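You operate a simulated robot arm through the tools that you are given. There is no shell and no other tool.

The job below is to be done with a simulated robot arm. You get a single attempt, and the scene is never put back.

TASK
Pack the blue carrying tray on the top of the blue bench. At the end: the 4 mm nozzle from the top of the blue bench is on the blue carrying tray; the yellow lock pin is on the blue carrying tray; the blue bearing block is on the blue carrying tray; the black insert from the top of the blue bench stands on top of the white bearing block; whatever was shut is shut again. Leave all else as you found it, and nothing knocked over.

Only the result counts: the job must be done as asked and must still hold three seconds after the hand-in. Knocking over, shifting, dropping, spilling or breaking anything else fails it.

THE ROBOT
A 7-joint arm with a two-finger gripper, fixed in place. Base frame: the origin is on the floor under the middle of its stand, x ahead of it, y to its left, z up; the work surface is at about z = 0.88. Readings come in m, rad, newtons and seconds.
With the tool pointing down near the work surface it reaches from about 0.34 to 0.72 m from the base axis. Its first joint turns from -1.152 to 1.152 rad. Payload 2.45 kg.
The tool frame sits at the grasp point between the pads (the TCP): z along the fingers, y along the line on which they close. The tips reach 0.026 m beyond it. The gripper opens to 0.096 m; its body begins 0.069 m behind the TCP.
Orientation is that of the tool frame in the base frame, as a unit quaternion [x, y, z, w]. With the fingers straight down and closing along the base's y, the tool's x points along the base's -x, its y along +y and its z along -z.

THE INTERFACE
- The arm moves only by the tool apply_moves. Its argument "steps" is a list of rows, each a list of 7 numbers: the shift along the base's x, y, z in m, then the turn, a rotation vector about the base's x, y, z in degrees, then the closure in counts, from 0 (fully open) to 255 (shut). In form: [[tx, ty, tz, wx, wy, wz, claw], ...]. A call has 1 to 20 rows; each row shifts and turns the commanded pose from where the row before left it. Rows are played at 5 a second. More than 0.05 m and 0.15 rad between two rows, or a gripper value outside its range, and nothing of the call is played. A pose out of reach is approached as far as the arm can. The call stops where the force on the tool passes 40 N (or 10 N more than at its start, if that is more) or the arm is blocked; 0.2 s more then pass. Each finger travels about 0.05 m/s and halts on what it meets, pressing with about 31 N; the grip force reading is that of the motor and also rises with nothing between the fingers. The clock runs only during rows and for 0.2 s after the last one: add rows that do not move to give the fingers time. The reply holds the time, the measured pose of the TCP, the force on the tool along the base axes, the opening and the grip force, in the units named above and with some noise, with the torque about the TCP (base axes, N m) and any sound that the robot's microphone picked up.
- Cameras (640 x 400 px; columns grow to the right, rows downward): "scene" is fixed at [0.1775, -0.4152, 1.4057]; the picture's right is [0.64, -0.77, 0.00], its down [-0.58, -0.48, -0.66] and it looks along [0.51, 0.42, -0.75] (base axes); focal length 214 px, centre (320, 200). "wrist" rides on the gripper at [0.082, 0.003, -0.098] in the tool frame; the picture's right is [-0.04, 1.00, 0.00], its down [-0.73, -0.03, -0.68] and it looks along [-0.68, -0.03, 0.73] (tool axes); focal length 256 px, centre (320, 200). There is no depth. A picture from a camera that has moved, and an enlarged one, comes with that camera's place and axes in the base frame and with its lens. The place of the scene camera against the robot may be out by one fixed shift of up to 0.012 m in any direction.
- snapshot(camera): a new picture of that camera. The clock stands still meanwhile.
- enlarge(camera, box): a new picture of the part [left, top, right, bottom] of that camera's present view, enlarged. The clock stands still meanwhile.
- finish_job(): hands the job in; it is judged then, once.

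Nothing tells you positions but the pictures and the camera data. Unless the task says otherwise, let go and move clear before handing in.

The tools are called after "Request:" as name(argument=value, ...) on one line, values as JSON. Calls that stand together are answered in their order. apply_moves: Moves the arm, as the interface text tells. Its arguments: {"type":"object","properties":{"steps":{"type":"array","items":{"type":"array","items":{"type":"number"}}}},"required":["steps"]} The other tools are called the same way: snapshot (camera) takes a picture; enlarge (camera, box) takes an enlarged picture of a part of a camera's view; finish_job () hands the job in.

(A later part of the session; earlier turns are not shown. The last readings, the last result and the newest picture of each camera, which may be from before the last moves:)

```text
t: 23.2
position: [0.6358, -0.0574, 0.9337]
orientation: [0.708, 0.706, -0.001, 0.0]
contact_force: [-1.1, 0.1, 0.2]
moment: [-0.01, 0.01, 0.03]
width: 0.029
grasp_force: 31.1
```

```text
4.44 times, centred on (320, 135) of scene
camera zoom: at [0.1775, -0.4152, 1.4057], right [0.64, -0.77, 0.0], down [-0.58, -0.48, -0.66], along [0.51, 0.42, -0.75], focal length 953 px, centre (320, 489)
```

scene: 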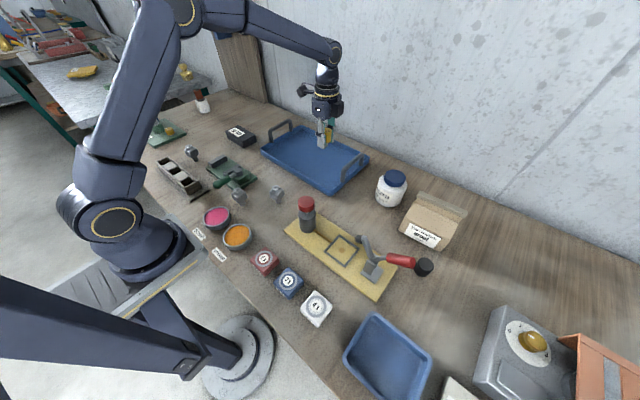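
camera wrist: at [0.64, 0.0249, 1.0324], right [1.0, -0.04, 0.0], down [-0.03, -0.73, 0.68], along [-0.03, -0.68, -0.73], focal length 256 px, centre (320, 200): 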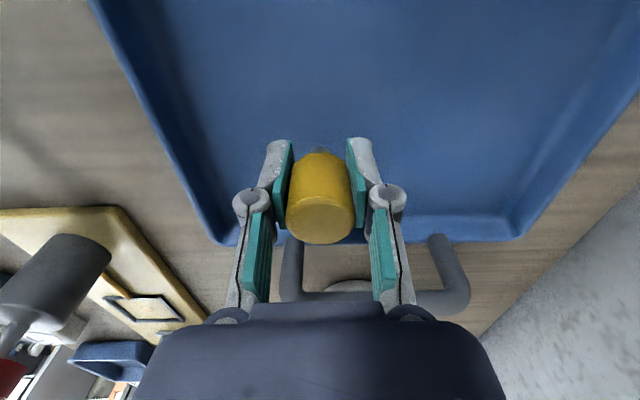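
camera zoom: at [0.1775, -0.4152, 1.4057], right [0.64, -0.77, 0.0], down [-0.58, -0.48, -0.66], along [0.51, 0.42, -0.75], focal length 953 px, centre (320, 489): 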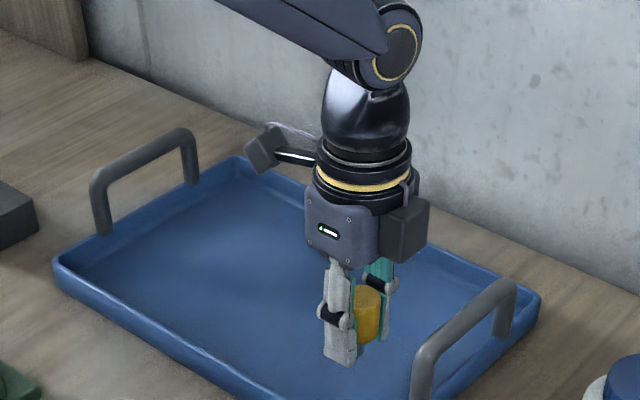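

Request:
apply_moves(steps=[[0, 0, -0.003, 0, 0, 0, 255], [0, 0, -0.003, 0, 0, 0, 255], [0, 0, 0, 0, 0, 0, 255]])

Request:
apply_moves(steps=[[0, 0, -0.002, 0, 0, 0, 255], [0, 0, 0, 0, 0, 0, 255]])

Request:
apply_moves(steps=[[0, 0, -0.002, 0, 0, 0, 255], [0, 0, 0, 0, 0, 0, 255]])

```text
t: 24.0
position: [0.6365, -0.0575, 0.9296]
orientation: [0.707, 0.708, 0.0, -0.001]
contact_force: [-0.4, 0.7, -0.8]
moment: [-0.02, 0.0, 0.01]
width: 0.029
grasp_force: 30.8
```

```text
t: 24.6
position: [0.6344, -0.0578, 0.9259]
orientation: [0.708, 0.707, 0.001, 0.0]
contact_force: [0.3, 0.1, -0.5]
moment: [0.03, -0.03, -0.03]
width: 0.0289
grasp_force: 30.5
```

```text
t: 25.2
position: [0.6358, -0.0582, 0.924]
orientation: [0.707, 0.707, 0.0, 0.0]
contact_force: [0.1, -0.2, -1.4]
moment: [-0.06, -0.02, 0.0]
width: 0.0291
grasp_force: 31.2
```

Request:
apply_moves(steps=[[0, 0, -0.002, 0, 0, 0, 255], [0, 0, 0, 0, 0, 0, 255]])

Request:
apply_moves(steps=[[0, 0, -0.0015, 0, 0, 0, 255], [0, 0, 0, 0, 0, 0, 255]])

Request:
enlarge(camera="scene", box=[300, 130, 350, 180])

```text
t: 25.8
position: [0.6366, -0.0586, 0.9218]
orientation: [0.707, 0.707, 0.0, 0.0]
contact_force: [0.7, -0.6, 0.1]
moment: [-0.03, 0.04, -0.02]
width: 0.0289
grasp_force: 31.3
```

```text
t: 26.4
position: [0.6368, -0.0587, 0.9197]
orientation: [0.707, 0.707, 0.0, 0.0]
contact_force: [-0.9, 0.7, 2.5]
moment: [-0.02, 0.04, -0.01]
width: 0.0289
grasp_force: 30.6
```

```text
8.00 times, centred on (325, 155) of scene
camera zoom: at [0.1774, -0.4152, 1.4057], right [0.64, -0.77, 0.0], down [-0.58, -0.48, -0.66], along [0.51, 0.42, -0.75], focal length 1716 px, centre (280, 560)
```

zoom: 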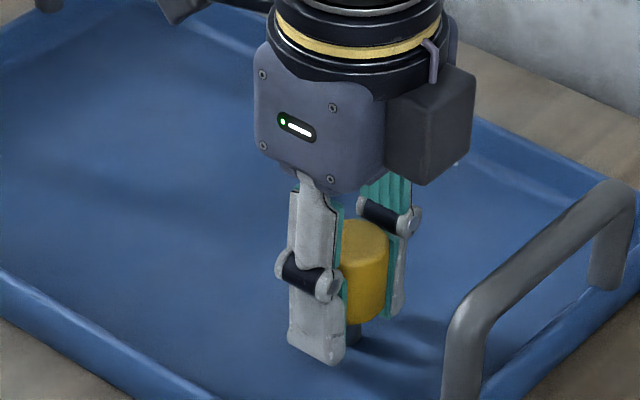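

Request:
apply_moves(steps=[[0, 0, -0.001, 0, 0, 0, 255], [0, 0, 0, 0, 0, 0, 255]])

```text
t: 27.0
position: [0.6369, -0.0588, 0.9201]
orientation: [0.707, 0.707, 0.0, 0.001]
contact_force: [-2.7, -2.0, 13.0]
moment: [-0.12, 0.09, 0.0]
width: 0.0291
grasp_force: 31.6
```

The pin has touched the tray floor. I'll ease off slightly and open the fingers gradually.

Request:
apply_moves(steps=[[0, 0, 0.0008, 0, 0, 0, 255], [0, 0, 0, 0, 0, 0, 175], [0, 0, 0, 0, 0, 0, 160], [0, 0, 0, 0, 0, 0, 140], [0, 0, 0, 0, 0, 0, 110], [0, 0, 0, 0, 0, 0, 110]])

Request:
snapshot(camera="wrist")

```text
t: 28.4
position: [0.6375, -0.0576, 0.9199]
orientation: [0.707, 0.707, -0.001, -0.001]
contact_force: [0.4, 0.3, 0.1]
moment: [-0.01, 0.01, 0.0]
width: 0.0544
grasp_force: 0.1
```

```text
taken
camera wrist: at [0.64, 0.0251, 1.0189], right [1.0, -0.04, 0.0], down [-0.03, -0.73, 0.68], along [-0.03, -0.68, -0.73], focal length 256 px, centre (320, 200)
```

wrist: 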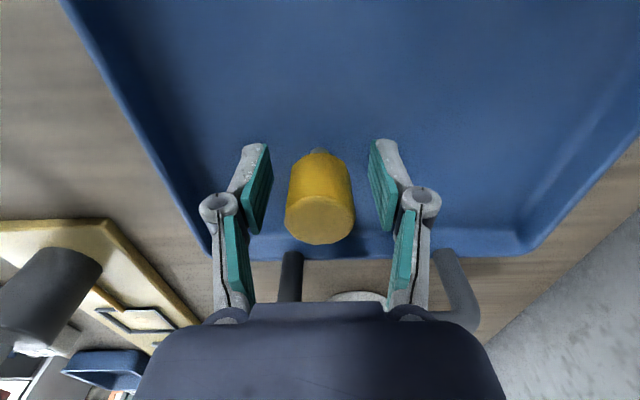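

The pin stands in the tray. I'll lift straight up and travel to the 4 mm nozzle, turning the wrist so the camera faces outward.

Request:
apply_moves(steps=[[0, 0, 0.02, 0, 0, 0, 110], [0, 0, 0.04, 0, 0, 0, 110], [0, 0, 0.045, 0, 0, 0, 110], [0, 0, 0.045, 0, 0, 0, 110], [0, 0, 0.02, 0, 0, 0, 90], [-0.024, 0.0098, 0, 0, 0, 7.5, 80], [-0.024, 0.0098, 0, 0, 0, 7.5, 80], [-0.024, 0.0098, 0, 0, 0, 7.5, 80], [-0.024, 0.0098, 0, 0, 0, 7.5, 80], [-0.024, 0.0098, 0, 0, 0, 7.5, 80], [-0.024, 0.0098, 0, 0, 0, 7.5, 80], [-0.024, 0.0098, 0, 0, 0, 7.5, 80], [-0.024, 0.0098, 0, 0, 0, 7.5, 80], [-0.024, 0.0098, 0, 0, 0, 7.5, 80], [-0.024, 0.0098, 0, 0, 0, 7.5, 80], [-0.024, 0.0098, 0, 0, 0, 7.5, 80], [-0.023, 0.0098, 0, 0, 0, 7.5, 80], [0, 0, 0, 0, 0, 0, 80]])

Request:
snapshot(camera="wrist")

Request:
snapshot(camera="scene")

```text
t: 32.2
position: [0.3497, 0.0601, 1.0904]
orientation: [-0.001, 1.0, 0.0, 0.001]
contact_force: [0.1, 0.7, 0.1]
moment: [0.02, 0.0, -0.02]
width: 0.0658
grasp_force: 0.0
```

```text
taken
camera wrist: at [0.2687, 0.0641, 1.1879], right [0.04, 1.0, 0.0], down [0.73, -0.03, 0.68], along [0.68, -0.03, -0.73], focal length 256 px, centre (320, 200)
```

wrist: 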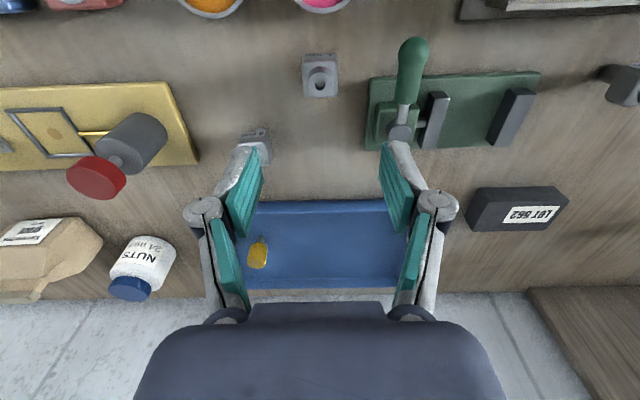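

```text
taken
```

scene: 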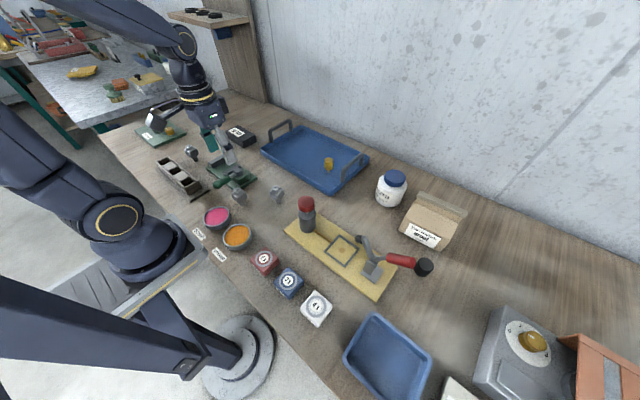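

Request:
enlarge(camera="wrist", box=[260, 0, 460, 140])

Request:
enlarge(camera="scene", box=[200, 140, 260, 215])

```text
2.86 times, centred on (360, 70) of wrist
camera zoom: at [0.2687, 0.0641, 1.1879], right [0.04, 1.0, 0.0], down [0.73, -0.03, 0.68], along [0.68, -0.03, -0.73], focal length 731 px, centre (206, 571)
```

zoom: 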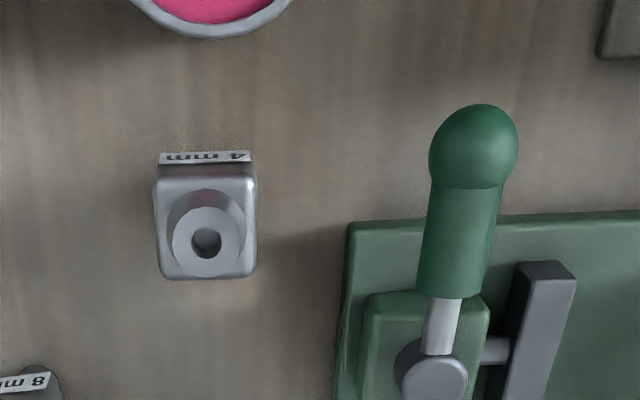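

```text
5.33 times, centred on (230, 178) of scene
camera zoom: at [0.1775, -0.4152, 1.4057], right [0.64, -0.77, 0.0], down [-0.58, -0.48, -0.66], along [0.51, 0.42, -0.75], focal length 1144 px, centre (800, 320)
```

zoom: 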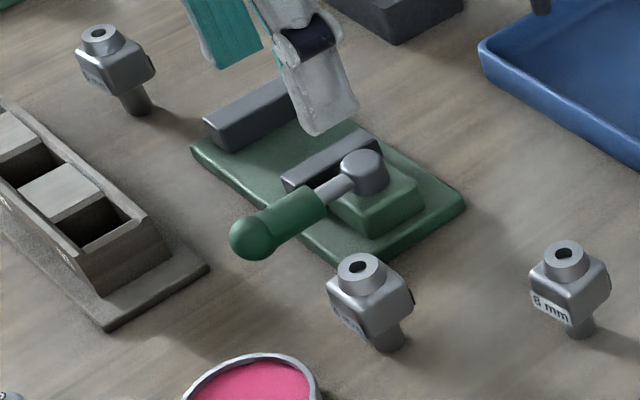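

The nozzle is axis-aligned at about (0.351, 0.0605), cube 34 mm wide; the lever handle's edge is at y ≈ 0.13. I'll narrow the fingers to about 50 mm and descend part way to check.

Request:
apply_moves(steps=[[0.0015, 0, -0.03, 0, 0, 0, 122], [0, 0, -0.04, 0, 0, 0, 122], [0, 0, -0.035, 0, 0, 0, 122], [0, 0, -0.02, 0, 0, 0, 122], [0, 0, 0, 0, 0, 0, 122]])

Request:
snapshot(camera="wrist")

```text
t: 33.4
position: [0.3519, 0.0579, 0.9657]
orientation: [0.0, 1.0, 0.0, 0.0]
contact_force: [-0.1, -0.1, 0.9]
moment: [-0.01, 0.01, -0.01]
width: 0.05
grasp_force: 0.1
```

```text
taken
camera wrist: at [0.2707, 0.0624, 1.0629], right [0.04, 1.0, 0.0], down [0.73, -0.03, 0.68], along [0.68, -0.03, -0.73], focal length 256 px, centre (320, 200)
```

wrist: 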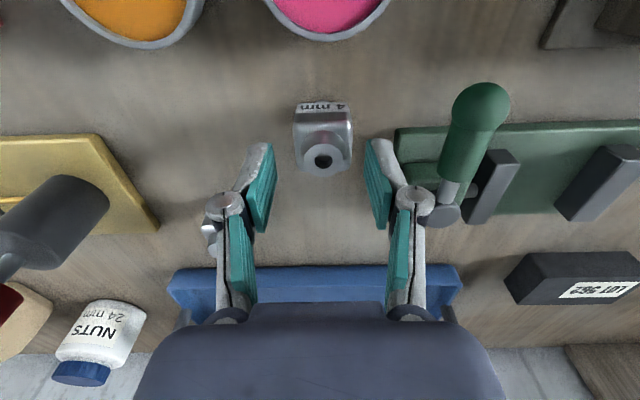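

Alignment is fine and the finger clears the lever. Lowering to the cube height and closing.

Request:
apply_moves(steps=[[0, 0.0008, -0.02, 0, 0, 0, 122], [0, 0, -0.02, 0, 0, 0, 122], [0, 0, -0.01, 0, 0, 0, 122], [0, 0, 0, 0, 0, 0, 122]])

Request:
snapshot(camera="wrist")

Request:
enlarge(camera="scene", box=[200, 140, 280, 215])

```text
t: 34.4
position: [0.3504, 0.0601, 0.9147]
orientation: [-0.001, 1.0, 0.0, -0.001]
contact_force: [0.4, -0.2, -1.0]
moment: [0.0, -0.01, -0.02]
width: 0.0498
grasp_force: 0.1
```

```text
taken
camera wrist: at [0.2696, 0.0645, 1.0131], right [0.04, 1.0, 0.0], down [0.73, -0.03, 0.68], along [0.68, -0.03, -0.73], focal length 256 px, centre (320, 200)
```

wrist: 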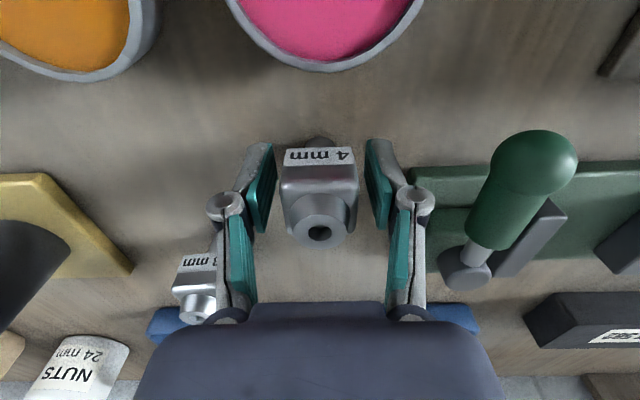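

```text
5.33 times, centred on (240, 178) of scene
camera zoom: at [0.1775, -0.4152, 1.4057], right [0.64, -0.77, 0.0], down [-0.58, -0.48, -0.66], along [0.51, 0.42, -0.75], focal length 1144 px, centre (747, 320)
```

zoom: 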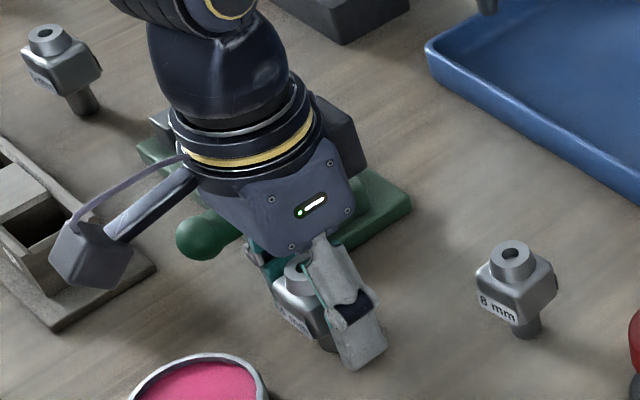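

Request:
apply_moves(steps=[[0, 0, 0, 0, 0, 0, 150], [0, 0, 0, 0, 0, 0, 170], [0, 0, 0, 0, 0, 0, 255], [0, 0, 0, 0, 0, 0, 255], [0, 0, 0, 0, 0, 0, 255], [0, 0, 0, 0, 0, 0, 255], [0, 0, 0.003, 0, 0, 0, 255], [0, 0, 0.003, 0, 0, 0, 255], [0, 0, 0.004, 0, 0, 0, 255], [0, 0, 0.005, 0, 0, 0, 255], [0, 0, 0.005, 0, 0, 0, 255], [0, 0, 0, 0, 0, 0, 255]])

Request:
snapshot(camera="wrist")

```text
t: 37.0
position: [0.3521, 0.0612, 0.9355]
orientation: [0.001, 1.0, -0.001, 0.0]
contact_force: [0.9, 0.0, -1.6]
moment: [0.01, 0.01, 0.0]
width: 0.0322
grasp_force: 31.1
```

```text
taken
camera wrist: at [0.2694, 0.0647, 1.0338], right [0.04, 1.0, 0.0], down [0.73, -0.03, 0.68], along [0.68, -0.03, -0.73], focal length 256 px, centre (320, 200)
```

wrist: 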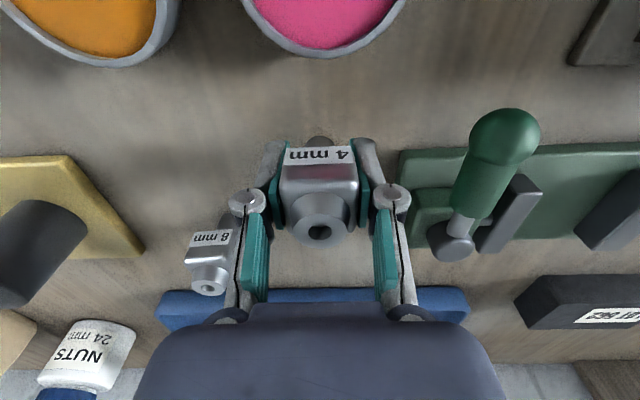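

The nozzle is held (32 mm). I'll lift it gently clear of the neighbours and carry it toward the tray.

Request:
apply_moves(steps=[[0, 0, 0.008, 0, 0, 0, 255], [0, 0, 0.013, 0, 0, 0, 255], [0, 0, 0.018, 0, 0, 0, 255], [0, 0, 0.018, 0, 0, 0, 255], [0, 0, 0.018, 0, 0, 0, 255], [0, 0, 0.018, 0, 0, 0, 255], [0, 0, 0.013, 0, 0, 0, 255], [0, 0, 0.008, 0, 0, 0, 255], [0.01, 0.001, 0, 0, 0, 0, 255], [0.015, 0.002, 0, 0, 0, 0, 255], [0.02, 0.003, 0, 0, 0, 0, 255], [0.02, 0.003, 0, 0, 0, 0, 255], [0.02, 0.003, 0, 0, 0, 0, 255], [0.02, 0.003, 0, 0, 0, 0, 255], [0.02, 0.003, 0, 0, 0, 0, 255], [0.015, 0.002, 0, 0, 0, 0, 255], [0.01, 0.001, 0, 0, 0, 0, 255]])

Request:
apply_moves(steps=[[0.01, 0.002, 0, 0, 0, 0, 255], [0.02, 0.004, 0, 0, 0, 0, 255], [0.02, 0.004, 0, 0, 0, 0, 255], [0.02, 0.004, 0, 0, 0, 0, 255], [0.02, 0.004, 0, 0, 0, 0, 255], [0.02, 0.004, 0, 0, 0, 0, 255], [0.015, 0.002, 0, 0, 0, 0, 255], [0.01, 0, 0, 0, 0, 0, 255], [0, 0, 0, 0, 0, 0, 255]])

Request:
snapshot(camera="wrist")

Request:
snapshot(camera="scene")

```text
t: 40.6
position: [0.5005, 0.081, 1.0503]
orientation: [-0.001, 1.0, 0.0, 0.001]
contact_force: [-0.3, -0.1, -0.5]
moment: [0.0, -0.02, -0.01]
width: 0.0319
grasp_force: 31.5
```

```text
t: 42.6
position: [0.6357, 0.1041, 1.0497]
orientation: [0.0, 1.0, 0.0, 0.0]
contact_force: [0.8, -0.5, -1.4]
moment: [-0.01, -0.03, 0.0]
width: 0.0321
grasp_force: 30.4
```

```text
taken
camera wrist: at [0.5538, 0.1096, 1.1477], right [0.04, 1.0, 0.0], down [0.73, -0.03, 0.68], along [0.68, -0.03, -0.73], focal length 256 px, centre (320, 200)
```

wrist: 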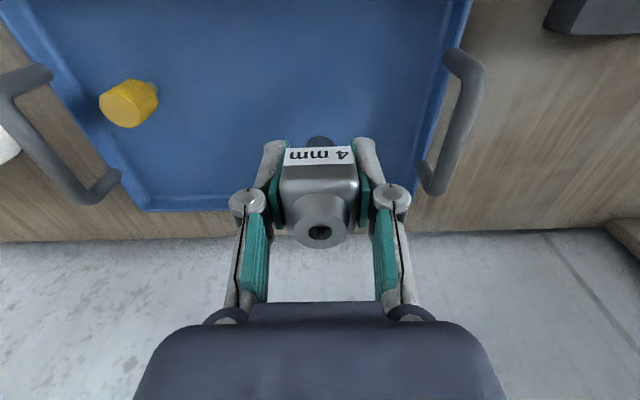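

```text
taken
```

scene: 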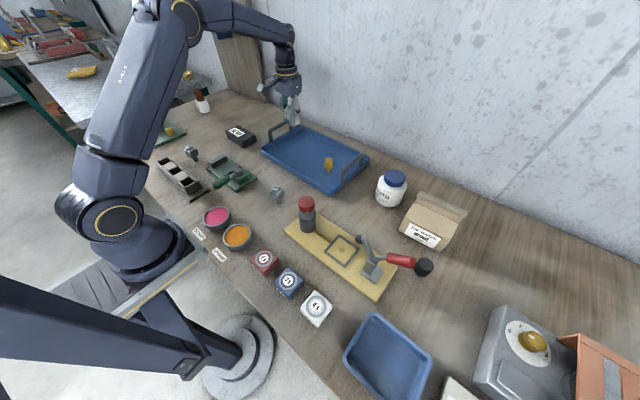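

The nozzle is over the tray, well inside the walls. Descending.

Request:
apply_moves(steps=[[0, 0, -0.01, 0, 0, 0, 255], [0, 0, -0.018, 0, 0, 0, 255], [0, 0, -0.02, 0, 0, 0, 255], [0, 0, -0.02, 0, 0, 0, 255], [0, 0, -0.02, 0, 0, 0, 255], [0, 0, -0.018, 0, 0, 0, 255], [0, 0, -0.01, 0, 0, 0, 255], [0, 0, -0.004, 0, 0, 0, 255], [0, 0, 0, 0, 0, 0, 255]])

Request:
apply_moves(steps=[[0, 0, -0.003, 0, 0, 0, 255], [0, 0, 0, 0, 0, 0, 255]])

Request:
apply_moves(steps=[[0, 0, -0.002, 0, 0, 0, 255], [0, 0, 0, 0, 0, 0, 255]])

Request:
enlarge(camera="scene", box=[260, 90, 340, 150])

```text
t: 44.6
position: [0.6357, 0.105, 0.9303]
orientation: [0.0, 1.0, 0.0, 0.0]
contact_force: [0.5, 0.9, -0.5]
moment: [-0.03, -0.01, 0.01]
width: 0.0322
grasp_force: 30.9
```

```text
t: 45.2
position: [0.635, 0.1063, 0.9262]
orientation: [-0.001, 1.0, 0.0, 0.0]
contact_force: [-0.4, 0.1, -1.6]
moment: [-0.03, 0.02, 0.01]
width: 0.032
grasp_force: 30.6
```

```text
t: 45.8
position: [0.6365, 0.105, 0.9243]
orientation: [0.0, 1.0, 0.0, -0.001]
contact_force: [-0.5, 0.3, -1.1]
moment: [0.03, -0.03, 0.0]
width: 0.0324
grasp_force: 31.1
```

```text
6.67 times, centred on (300, 120) of scene
camera zoom: at [0.1775, -0.4152, 1.4057], right [0.64, -0.77, 0.0], down [-0.58, -0.48, -0.66], along [0.51, 0.42, -0.75], focal length 1430 px, centre (453, 733)
```

zoom: 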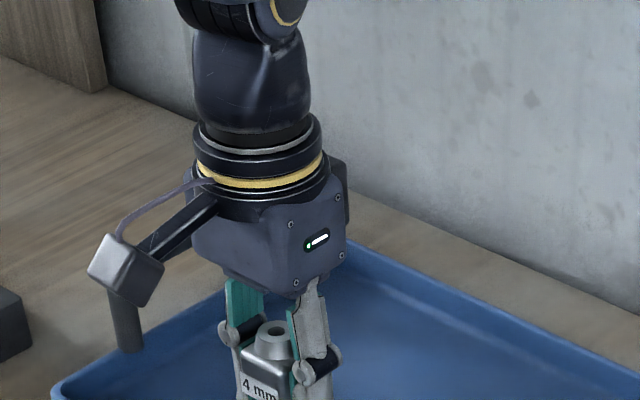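

Request:
apply_moves(steps=[[0, 0, -0.0015, 0, 0, 0, 255], [0, 0, 0, 0, 0, 0, 255]])

Request:
apply_moves(steps=[[0, 0, -0.0015, 0, 0, 0, 255], [0, 0, 0, 0, 0, 0, 255]])

Request:
apply_moves(steps=[[0, 0, -0.001, 0, 0, 0, 255], [0, 0, 0, 0, 0, 0, 255]])

```text
t: 46.4
position: [0.636, 0.1065, 0.9238]
orientation: [0.0, 1.0, 0.0, 0.001]
contact_force: [-0.8, 0.0, 4.7]
moment: [0.01, 0.07, 0.01]
width: 0.0322
grasp_force: 30.8
```

```text
t: 47.0
position: [0.6357, 0.1054, 0.9235]
orientation: [0.0, 1.0, 0.0, 0.002]
contact_force: [-6.5, -1.5, 22.5]
moment: [-0.03, 0.3, 0.01]
width: 0.0323
grasp_force: 31.1
```

```text
t: 47.6
position: [0.6373, 0.1059, 0.9209]
orientation: [0.0, 1.0, 0.001, 0.003]
contact_force: [-1.0, 0.4, 26.3]
moment: [0.0, 0.05, -0.02]
width: 0.0322
grasp_force: 31.2
```

Contact reached and slightly over-pressed; I'll back off to near-zero force, then release.

Request:
apply_moves(steps=[[0, 0, 0.001, 0, 0, 0, 255], [0, 0, 0.001, 0, 0, 0, 255], [0, 0, 0, 0, 0, 0, 255]])

```text
t: 48.4
position: [0.6356, 0.1046, 0.9215]
orientation: [0.0, 1.0, 0.001, -0.001]
contact_force: [4.4, 1.3, 9.3]
moment: [0.07, -0.07, 0.02]
width: 0.0321
grasp_force: 31.4
```

Request:
apply_moves(steps=[[0, 0, 0.0006, 0, 0, 0, 255], [0, 0, 0, 0, 0, 0, 255]])

Request:
enlarge(camera="wrist", box=[220, 100, 420, 260])

```text
t: 49.0
position: [0.635, 0.1047, 0.9205]
orientation: [0.0, 1.0, -0.001, -0.002]
contact_force: [-0.5, 0.1, 1.6]
moment: [0.02, -0.03, -0.02]
width: 0.0321
grasp_force: 30.9
```

```text
2.50 times, centred on (320, 180) of wrist
camera zoom: at [0.5536, 0.1094, 1.0201], right [0.04, 1.0, 0.0], down [0.74, -0.03, 0.68], along [0.68, -0.03, -0.74], focal length 640 px, centre (320, 250)
```

zoom: 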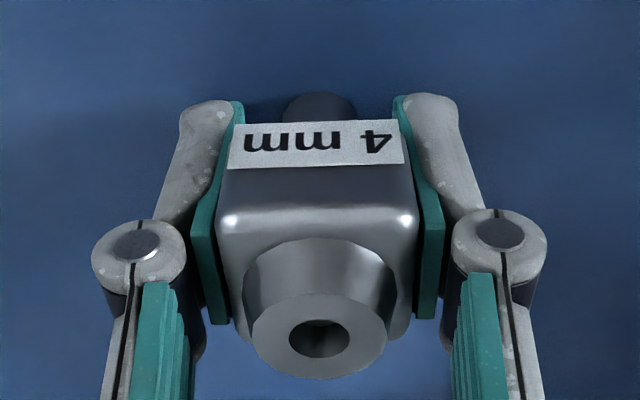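

Request:
apply_moves(steps=[[0, 0, 0, 0, 0, 0, 165], [0, 0, 0, 0, 0, 0, 150], [0, 0, 0, 0, 0, 0, 130], [0, 0, 0, 0, 0, 0, 120], [0, 0, 0, 0, 0, 0, 120]])

Request:
snapshot(camera="wrist")

```text
t: 50.2
position: [0.6342, 0.107, 0.9234]
orientation: [0.001, 1.0, 0.0, -0.001]
contact_force: [-0.2, 0.1, -0.2]
moment: [-0.02, 0.0, -0.05]
width: 0.0504
grasp_force: 0.0
```

```text
taken
camera wrist: at [0.5542, 0.1097, 1.0209], right [0.04, 1.0, 0.0], down [0.73, -0.03, 0.68], along [0.68, -0.03, -0.73], focal length 256 px, centre (320, 200)
```

wrist: 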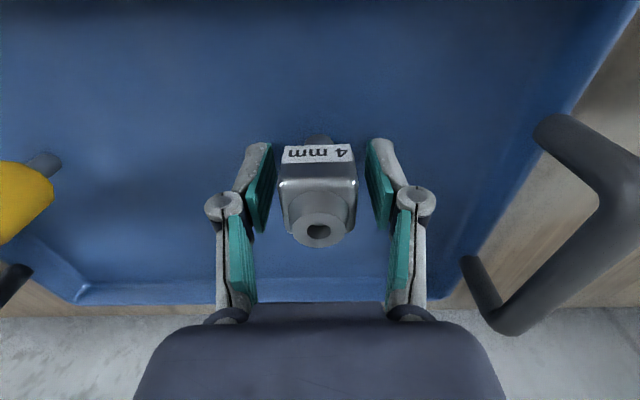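

The nozzle stands in the tray. I'll lift clear and travel to above the blue block, turning so the fingers close along x.

Request:
apply_moves(steps=[[0, 0, 0.02, 0, 0, 0, 120], [0, 0, 0.04, 0, 0, 0, 120], [0, 0, 0.045, 0, 0, 0, 120], [0, 0, 0.045, 0, 0, 0, 100], [0, 0, 0.03, 0, 0, 0, 80], [-0.03, -0.028, 0, 0, 0, -7.5, 40], [-0.03, -0.028, 0, 0, 0, -7.5, 40], [-0.03, -0.028, 0, 0, 0, -7.5, 40], [-0.03, -0.028, 0, 0, 0, -7.5, 40], [-0.03, -0.028, 0, 0, 0, -7.5, 40], [-0.03, -0.028, 0, 0, 0, -7.5, 40], [-0.03, -0.028, 0, 0, 0, -7.5, 40], [-0.03, -0.028, 0, 0, 0, -7.5, 40], [-0.03, -0.028, 0, 0, 0, -7.5, 40], [-0.03, -0.028, 0, 0, 0, -7.5, 40], [-0.03, -0.028, 0, 0, 0, -7.5, 40], [-0.03, -0.028, 0, 0, 0, -7.5, 40], [0, 0, 0, 0, 0, 0, 40]])

Request:
snapshot(camera="wrist")

Request:
snapshot(camera="scene")

```text
t: 54.0
position: [0.2756, -0.2303, 1.1013]
orientation: [0.708, 0.706, -0.001, 0.0]
contact_force: [-0.5, 0.3, -0.8]
moment: [0.02, -0.01, 0.0]
width: 0.0809
grasp_force: 0.1
```

```text
taken
camera wrist: at [0.2791, -0.1476, 1.2007], right [1.0, -0.04, 0.0], down [-0.03, -0.73, 0.68], along [-0.03, -0.68, -0.73], focal length 256 px, centre (320, 200)
```

wrist: 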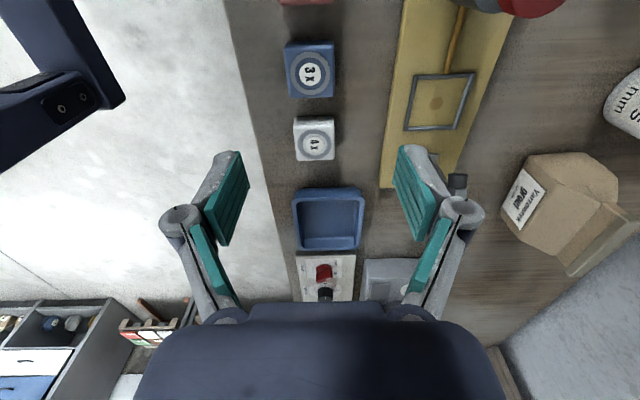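

```text
taken
```

scene: 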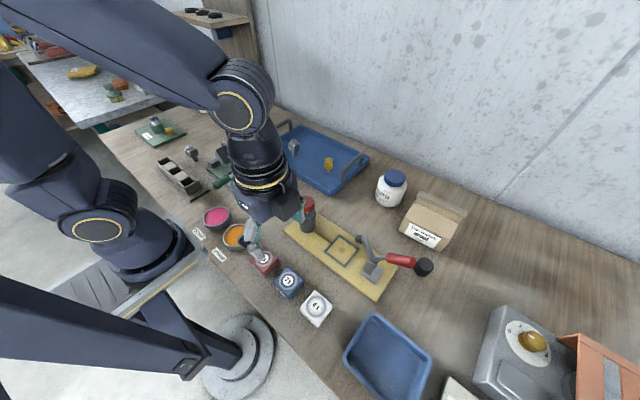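

Request:
enlarge(camera="wrist", box=[240, 0, 400, 180])

Request:
enlarge(camera="scene", box=[230, 220, 350, 330])

```text
2.22 times, centred on (320, 90) of wrist
camera zoom: at [0.2791, -0.1476, 1.2007], right [1.0, -0.04, 0.0], down [-0.03, -0.73, 0.68], along [-0.03, -0.68, -0.73], focal length 569 px, centre (320, 444)
```

zoom: 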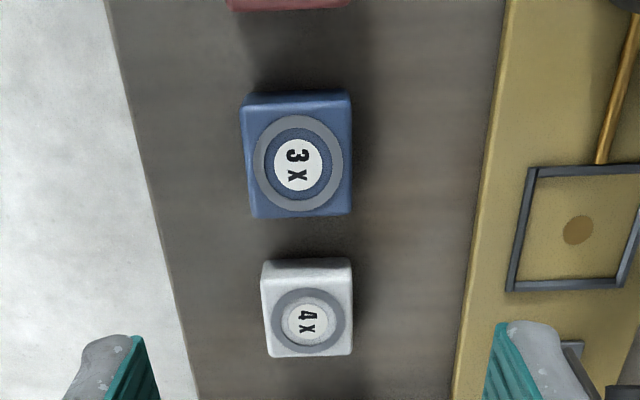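

```text
3.64 times, centred on (290, 275) of scene
camera zoom: at [0.1775, -0.4152, 1.4057], right [0.64, -0.77, 0.0], down [-0.58, -0.48, -0.66], along [0.51, 0.42, -0.75], focal length 780 px, centre (429, -73)
```

zoom: 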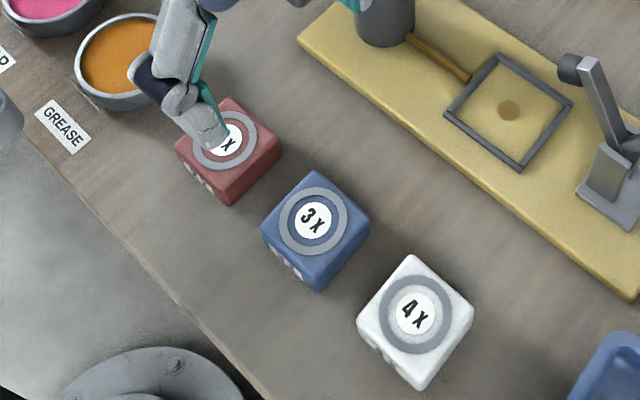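

The blue block is ~49 mm wide at about (0.265, -0.2325), with an open gap to its neighbours in y. I'll descend with the fingers either side in x and check before the final drop.

Request:
apply_moves(steps=[[-0.005, -0.001, -0.03, 0, 0, 0, 30], [-0.0055, -0.001, -0.04, 0, 0, 0, 30], [0, 0, -0.04, 0, 0, 0, 30], [0, 0, -0.025, 0, 0, 0, 30], [0, 0, 0, 0, 0, 0, 30]])

Request:
snapshot(camera="wrist")

Request:
enlarge(camera="scene", box=[200, 160, 360, 330])

```text
t: 55.2
position: [0.2621, -0.2313, 0.9679]
orientation: [0.707, 0.707, -0.001, 0.0]
contact_force: [0.1, 0.5, -1.2]
moment: [0.02, -0.01, -0.05]
width: 0.0846
grasp_force: 0.1
```

```text
taken
camera wrist: at [0.2674, -0.1487, 1.0676], right [1.0, -0.04, 0.0], down [-0.03, -0.73, 0.68], along [-0.03, -0.68, -0.73], focal length 256 px, centre (320, 200)
```

wrist: 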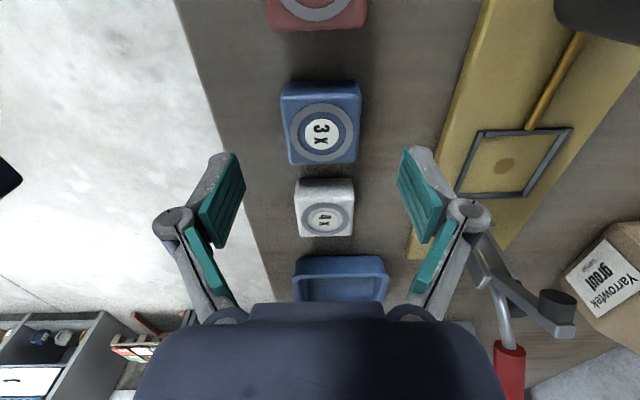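

```text
2.35 times, centred on (280, 245) of scene
camera zoom: at [0.1775, -0.4152, 1.4057], right [0.64, -0.77, 0.0], down [-0.58, -0.48, -0.66], along [0.51, 0.42, -0.75], focal length 505 px, centre (414, 94)
```

zoom: 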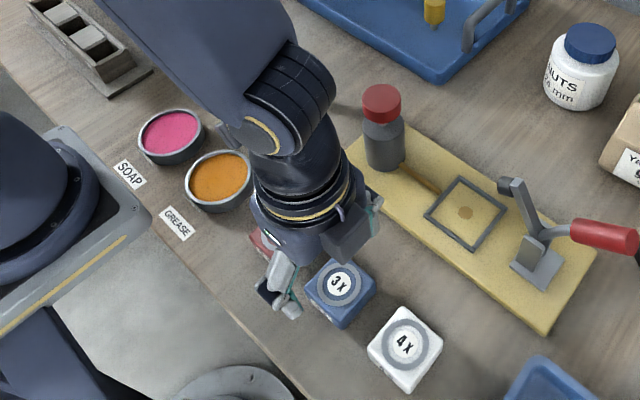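

Request:
apply_moves(steps=[[0.001, 0, -0.025, 0, 0, 0, 30], [0, 0, -0.02, 0, 0, 0, 30], [0, 0, -0.01, 0, 0, 0, 30], [0, 0, 0, 0, 0, 0, 30]])

Request:
snapshot(camera="wrist")

```text
t: 56.2
position: [0.2666, -0.2331, 0.9123]
orientation: [0.707, 0.707, 0.0, 0.0]
contact_force: [0.7, 0.2, -0.1]
moment: [0.01, 0.03, -0.01]
width: 0.0847
grasp_force: 0.0
```

```text
taken
camera wrist: at [0.27, -0.1496, 1.0107], right [1.0, -0.04, 0.0], down [-0.03, -0.73, 0.68], along [-0.03, -0.68, -0.73], focal length 256 px, centre (320, 200)
```

wrist: 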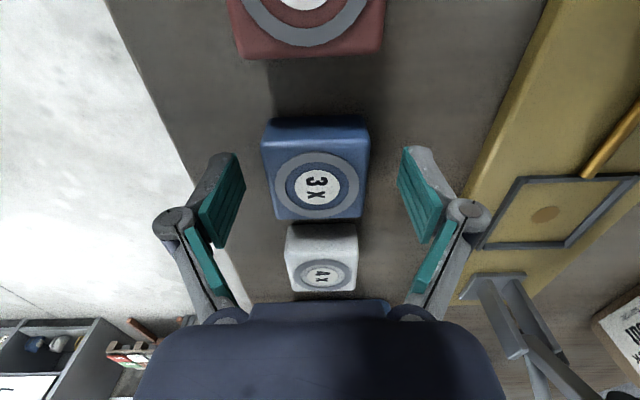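

The block sits centred between the pads. Closing, then a slow lift.

Request:
apply_moves(steps=[[0, 0, 0, 0, 0, 0, 80], [0, 0, 0, 0, 0, 0, 110], [0, 0, 0, 0, 0, 0, 130], [0, 0, 0, 0, 0, 0, 255], [0, 0, 0, 0, 0, 0, 255], [0, 0, 0, 0, 0, 0, 255], [0, 0, 0, 0, 0, 0, 255], [0, 0, 0.003, 0, 0, 0, 255], [0, 0, 0.003, 0, 0, 0, 255], [0, 0, 0.004, 0, 0, 0, 255], [0, 0, 0.005, 0, 0, 0, 255], [0, 0, 0.005, 0, 0, 0, 255], [0, 0, 0, 0, 0, 0, 255]])

Request:
snapshot(camera="wrist")

```text
t: 59.0
position: [0.2671, -0.2317, 0.9334]
orientation: [0.707, 0.707, 0.0, -0.001]
contact_force: [0.9, -0.2, -3.1]
moment: [0.01, 0.0, 0.0]
width: 0.0519
grasp_force: 30.7
```

```text
taken
camera wrist: at [0.2697, -0.1491, 1.031], right [1.0, -0.04, 0.0], down [-0.03, -0.73, 0.68], along [-0.03, -0.68, -0.73], focal length 256 px, centre (320, 200)
```

wrist: 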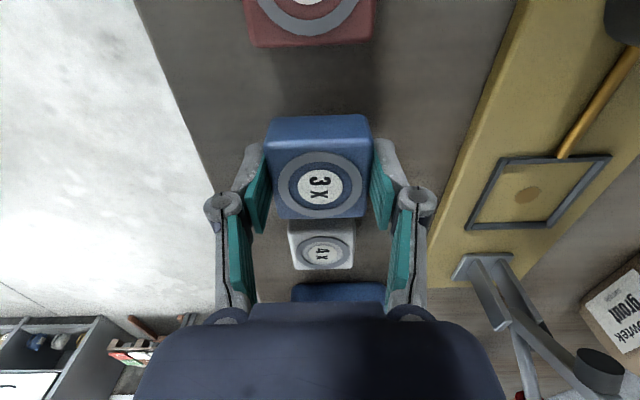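

The blue block is held (52 mm). I'll lift high enough to pass the bottle and carry it slowly to the tray, between the pin and the nozzle.

Request:
apply_moves(steps=[[0, 0, 0.008, 0, 0, 0, 255], [0, 0, 0.014, 0, 0, 0, 255], [0, 0, 0.02, 0, 0, 0, 255], [0, 0, 0.02, 0, 0, 0, 255], [0, 0, 0.02, 0, 0, 0, 255], [0, 0, 0.02, 0, 0, 0, 255], [0, 0, 0.02, 0, 0, 0, 255], [0, 0, 0.02, 0, 0, 0, 255], [0, 0, 0.012, 0, 0, 0, 255], [0, 0, 0.006, 0, 0, 0, 255], [0.008, 0.005, 0, 0, 0, 0, 255], [0.013, 0.009, 0, 0, 0, 0, 255], [0.018, 0.0123, 0, 0, 0, 0, 255], [0.018, 0.0123, 0, 0, 0, 0, 255], [0.018, 0.0123, 0, 0, 0, 0, 255], [0.018, 0.0123, 0, 0, 0, 0, 255], [0.018, 0.0123, 0, 0, 0, 0, 255], [0.018, 0.0123, 0, 0, 0, 0, 255], [0.018, 0.0123, 0, 0, 0, 0, 255], [0.018, 0.0123, 0, 0, 0, 0, 255]])

Request:
snapshot(camera="wrist")

```text
t: 63.2
position: [0.4317, -0.1201, 1.0924]
orientation: [0.708, 0.707, 0.0, 0.001]
contact_force: [0.8, -0.3, -3.3]
moment: [-0.02, 0.01, 0.01]
width: 0.0517
grasp_force: 30.9
```

```text
taken
camera wrist: at [0.4354, -0.0376, 1.1912], right [1.0, -0.04, 0.0], down [-0.03, -0.73, 0.68], along [-0.03, -0.68, -0.73], focal length 256 px, centre (320, 200)
```

wrist: 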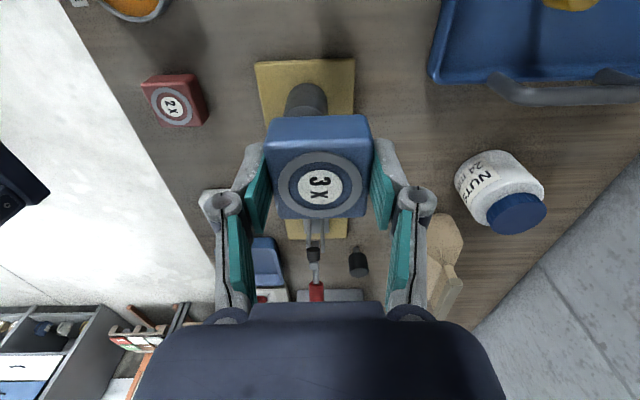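

Still held. Continuing to over the tray.

Request:
apply_moves(steps=[[0.018, 0.0125, 0, 0, 0, 0, 255], [0.019, 0.0133, 0, 0, 0, 0, 255], [0.019, 0.0133, 0, 0, 0, 0, 255], [0.019, 0.0133, 0, 0, 0, 0, 255], [0.019, 0.0133, 0, 0, 0, 0, 255], [0.019, 0.0133, 0, 0, 0, 0, 255], [0.019, 0.0133, 0, 0, 0, 0, 255], [0.019, 0.0133, 0, 0, 0, 0, 255], [0.019, 0.0133, 0, 0, 0, 0, 255], [0.016, 0.011, 0, 0, 0, 0, 255], [0.012, 0.008, 0, 0, 0, 0, 255], [0.007, 0.005, 0, 0, 0, 0, 255], [0, 0, 0, 0, 0, 0, 255]])

Request:
snapshot(camera="wrist")

Request:
snapshot(camera="scene")

```text
t: 66.0
position: [0.636, 0.0217, 1.0947]
orientation: [0.707, 0.707, 0.0, 0.0]
contact_force: [-0.4, 0.4, -1.8]
moment: [0.0, -0.01, 0.0]
width: 0.0517
grasp_force: 30.5
```

```text
taken
camera wrist: at [0.6402, 0.1039, 1.1919], right [1.0, -0.04, 0.0], down [-0.03, -0.73, 0.68], along [-0.03, -0.68, -0.73], focal length 256 px, centre (320, 200)
```

wrist: 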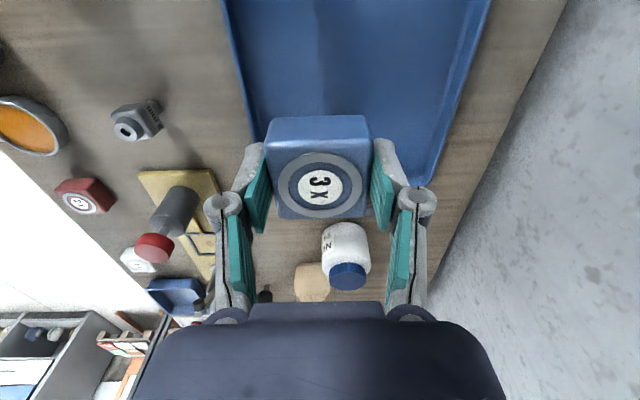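

```text
taken
```

scene: 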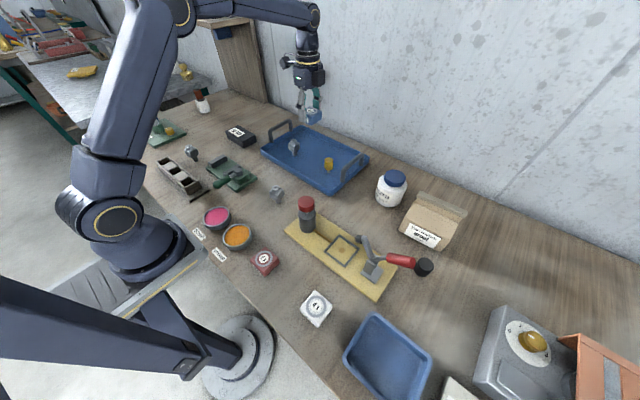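

Request:
apply_moves(steps=[[0.004, 0.0005, -0.01, 0, 0, 0, 255], [0.004, 0.0005, -0.018, 0, 0, 0, 255], [0.004, 0.0005, -0.02, 0, 0, 0, 255], [0, 0, -0.02, 0, 0, 0, 255], [0, 0, -0.02, 0, 0, 0, 255], [0, 0, -0.02, 0, 0, 0, 255], [0, 0, -0.02, 0, 0, 0, 255], [0, 0, -0.018, 0, 0, 0, 255], [0, 0, -0.012, 0, 0, 0, 255], [0, 0, -0.005, 0, 0, 0, 255], [0, 0, 0, 0, 0, 0, 255]])

Request:
enlarge(camera="scene", box=[260, 80, 370, 180])

```text
t: 68.4
position: [0.6484, 0.0248, 0.9316]
orientation: [0.707, 0.707, 0.0, 0.0]
contact_force: [-0.1, 0.8, -3.1]
moment: [0.03, -0.04, 0.01]
width: 0.0516
grasp_force: 30.7
```

```text
4.00 times, centred on (315, 130) of scene
camera zoom: at [0.1776, -0.4152, 1.4057], right [0.64, -0.77, 0.0], down [-0.58, -0.48, -0.66], along [0.51, 0.42, -0.75], focal length 858 px, centre (340, 480)
```

zoom: 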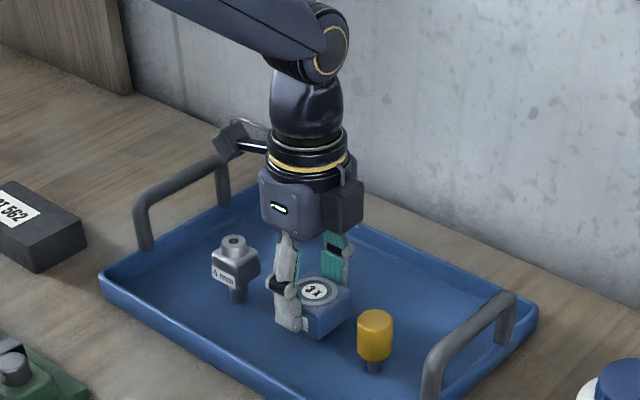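

Everything in the tray is upright and clear. Lowering the block in small steps until it touches.

Request:
apply_moves(steps=[[0, 0, -0.004, 0, 0, 0, 255], [0, 0, -0.003, 0, 0, 0, 255], [0, 0, 0, 0, 0, 0, 255]])

Request:
apply_moves(steps=[[0, 0, -0.002, 0, 0, 0, 255], [0, 0, 0, 0, 0, 0, 255]])

Request:
apply_moves(steps=[[0, 0, -0.0015, 0, 0, 0, 255], [0, 0, 0, 0, 0, 0, 255]])

```text
t: 69.2
position: [0.6479, 0.0238, 0.9234]
orientation: [0.707, 0.707, 0.0, -0.001]
contact_force: [-0.1, 1.0, -3.0]
moment: [-0.02, -0.01, -0.01]
width: 0.0517
grasp_force: 31.4
```

```text
t: 69.8
position: [0.6485, 0.0242, 0.9226]
orientation: [0.708, 0.706, 0.0, 0.0]
contact_force: [-0.2, 0.2, -2.5]
moment: [0.04, 0.05, 0.01]
width: 0.0516
grasp_force: 30.2
```

```text
t: 70.4
position: [0.6479, 0.0232, 0.9222]
orientation: [0.707, 0.707, 0.0, 0.0]
contact_force: [-1.2, -0.8, 5.2]
moment: [-0.02, 0.23, 0.02]
width: 0.0517
grasp_force: 31.0
```

Contact (about 8 N). Releasing gradually.

Request:
apply_moves(steps=[[0, 0, 0, 0, 0, 0, 115], [0, 0, 0, 0, 0, 0, 105], [0, 0, 0, 0, 0, 0, 90], [0, 0, 0, 0, 0, 0, 75], [0, 0, 0, 0, 0, 0, 70], [0, 0, 0, 0, 0, 0, 70]])

Request:
snapshot(camera="wrist")

Request:
enlarge(camera="scene", box=[260, 80, 370, 180])

```text
t: 71.8
position: [0.6496, 0.0235, 0.9194]
orientation: [0.707, 0.707, -0.001, 0.0]
contact_force: [-0.8, 0.1, -0.5]
moment: [-0.03, 0.01, -0.02]
width: 0.0697
grasp_force: 0.2
```

```text
taken
camera wrist: at [0.6516, 0.1068, 1.0182], right [1.0, -0.04, 0.0], down [-0.03, -0.73, 0.68], along [-0.03, -0.68, -0.73], focal length 256 px, centre (320, 200)
```

wrist: 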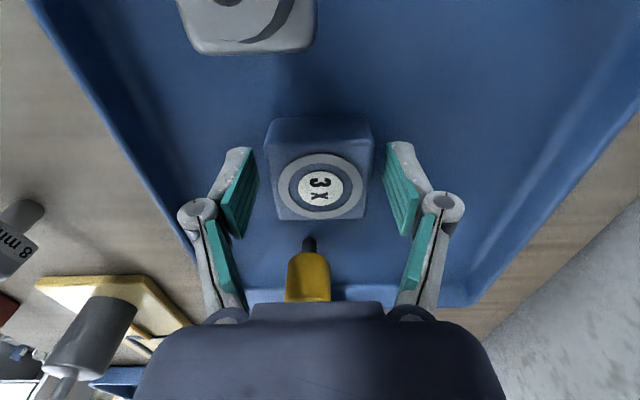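

```text
4.00 times, centred on (315, 130) of scene
camera zoom: at [0.1775, -0.4152, 1.4057], right [0.64, -0.77, 0.0], down [-0.58, -0.48, -0.66], along [0.51, 0.42, -0.75], focal length 858 px, centre (340, 480)
```

zoom: 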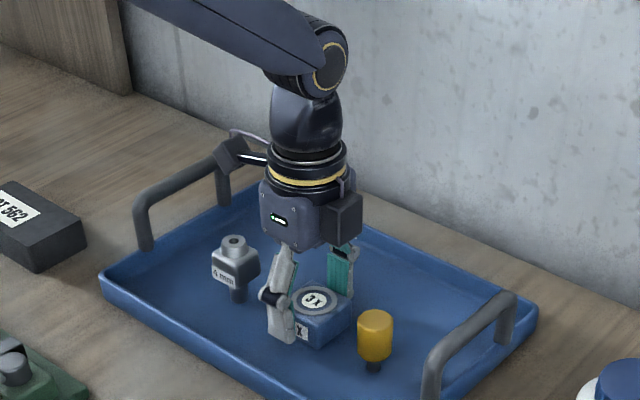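

The blue block is in the tray. Next the black insert: I'll lift and hover high above it to plan the tight approach next to the handle.

Request:
apply_moves(steps=[[0, 0, 0.02, 0, 0, 0, 70], [0, 0, 0.04, 0, 0, 0, 70], [0, 0, 0.045, 0, 0, 0, 70], [0, 0, 0.045, 0, 0, 0, 80], [0, 0, 0.045, 0, 0, 0, 90], [0, 0, 0.015, 0, 0, 0, 100], [-0.0132, -0.0403, 0, 0, 0, 0, 105], [-0.0132, -0.0403, 0, 0, 0, 0, 105], [-0.0132, -0.0403, 0, 0, 0, 0, 105], [-0.0132, -0.0403, 0, 0, 0, 0, 105], [-0.0132, -0.0403, 0, 0, 0, 0, 105], [-0.0132, -0.0403, 0, 0, 0, 0, 105], [-0.0132, -0.0403, 0, 0, 0, 0, 105], [-0.0132, -0.0403, 0, 0, 0, 0, 105], [-0.0132, -0.0403, 0, 0, 0, 0, 105], [-0.0132, -0.0403, 0, 0, 0, 0, 105], [-0.0132, -0.0403, 0, 0, 0, 0, 105], [-0.0132, -0.0403, 0, 0, 0, 0, 105], [0, 0, 0, 0, 0, 0, 105]])

Request:
snapshot(camera="wrist")

Request:
snapshot(camera="scene")

```text
t: 75.8
position: [0.483, -0.4493, 1.1279]
orientation: [0.707, 0.707, 0.0, -0.001]
contact_force: [-0.1, -0.3, 0.1]
moment: [0.01, 0.01, -0.02]
width: 0.0565
grasp_force: 0.1
out of reach, approached as far as the arm can: row 18
```

```text
taken
camera wrist: at [0.4871, -0.3668, 1.2251], right [1.0, -0.04, 0.0], down [-0.03, -0.73, 0.68], along [-0.03, -0.68, -0.73], focal length 256 px, centre (320, 200)
```

wrist: 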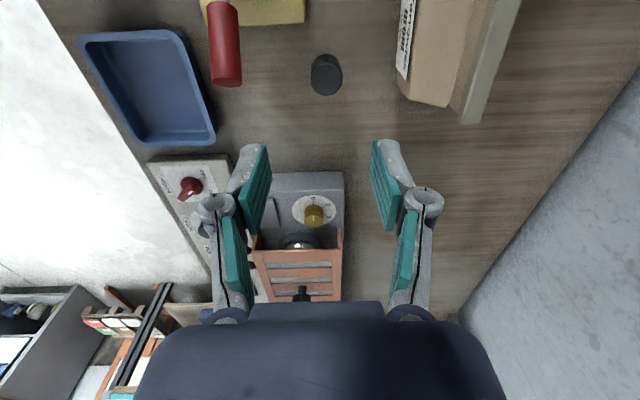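

```text
taken
```

scene: 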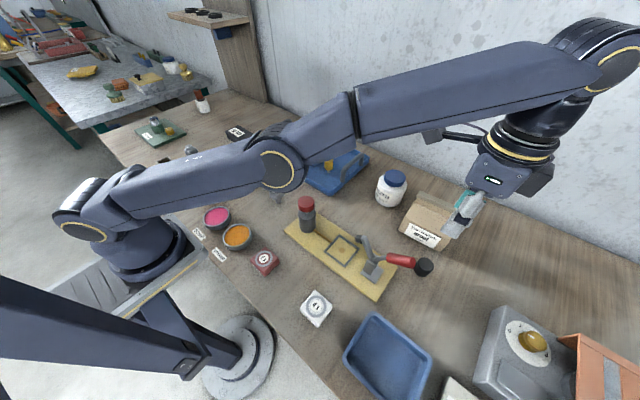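

Request:
enlarge(camera="wrist", box=[190, 0, 430, 150])

Request:
enlarge(camera="scene", box=[340, 120, 560, 300])

```text
2.67 times, centred on (310, 75) of wrist
camera zoom: at [0.4871, -0.3668, 1.2251], right [1.0, -0.04, 0.0], down [-0.03, -0.73, 0.68], along [-0.03, -0.68, -0.73], focal length 683 px, centre (347, 533)
```

zoom: 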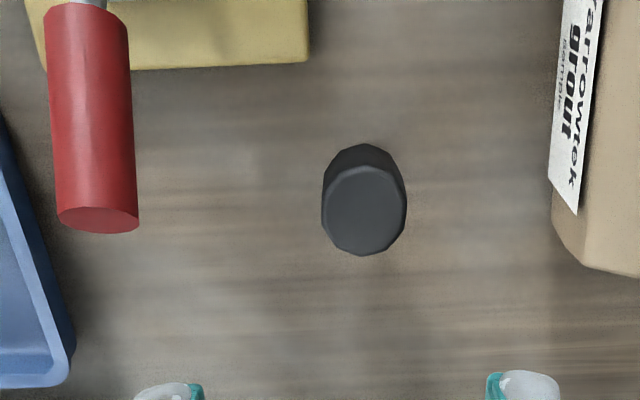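

```text
2.22 times, centred on (450, 210) of scene
camera zoom: at [0.1775, -0.4153, 1.4057], right [0.64, -0.77, 0.0], down [-0.58, -0.48, -0.66], along [0.51, 0.42, -0.75], focal length 477 px, centre (31, 178)
```

zoom: 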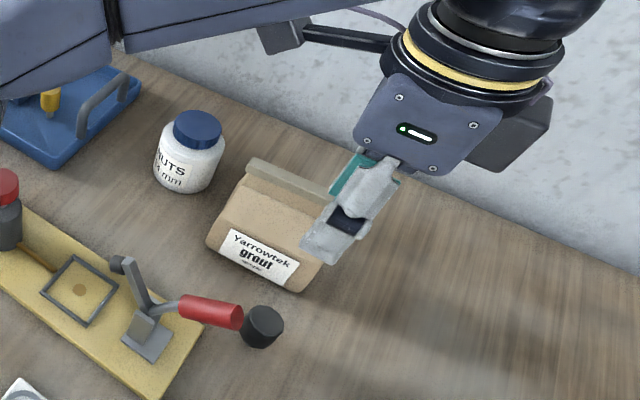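

The insert head is at (0.489, -0.460); the handle's surface ends near x 0.427 and the bag starts near x 0.573, so closing along x with narrowed fingers fits. I'll descend a little first to come back within reach and check the actual position.

Request:
apply_moves(steps=[[0, 0, -0.025, 0, 0, 0, 105], [0, 0, -0.02, 0, 0, 0, 105], [0, 0, 0, 0, 0, 0, 105]])

Request:
enlarge(camera="wrist", box=[190, 0, 430, 150])

```text
t: 76.6
position: [0.4917, -0.4587, 1.0841]
orientation: [0.707, 0.707, -0.001, 0.0]
contact_force: [0.1, -0.4, 1.0]
moment: [-0.01, 0.0, 0.02]
width: 0.0564
grasp_force: 0.0
out of reach, approached as far as the arm can: row 1, 2
```

```text
2.67 times, centred on (310, 75) of wrist
camera zoom: at [0.4955, -0.3757, 1.1826], right [1.0, -0.04, 0.0], down [-0.03, -0.73, 0.68], along [-0.03, -0.68, -0.73], focal length 683 px, centre (347, 533)
```

zoom: 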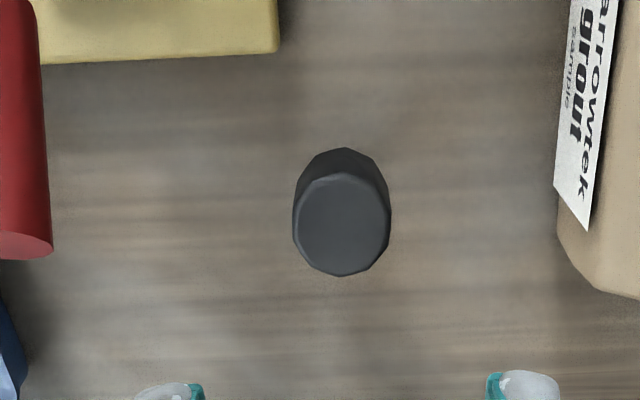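

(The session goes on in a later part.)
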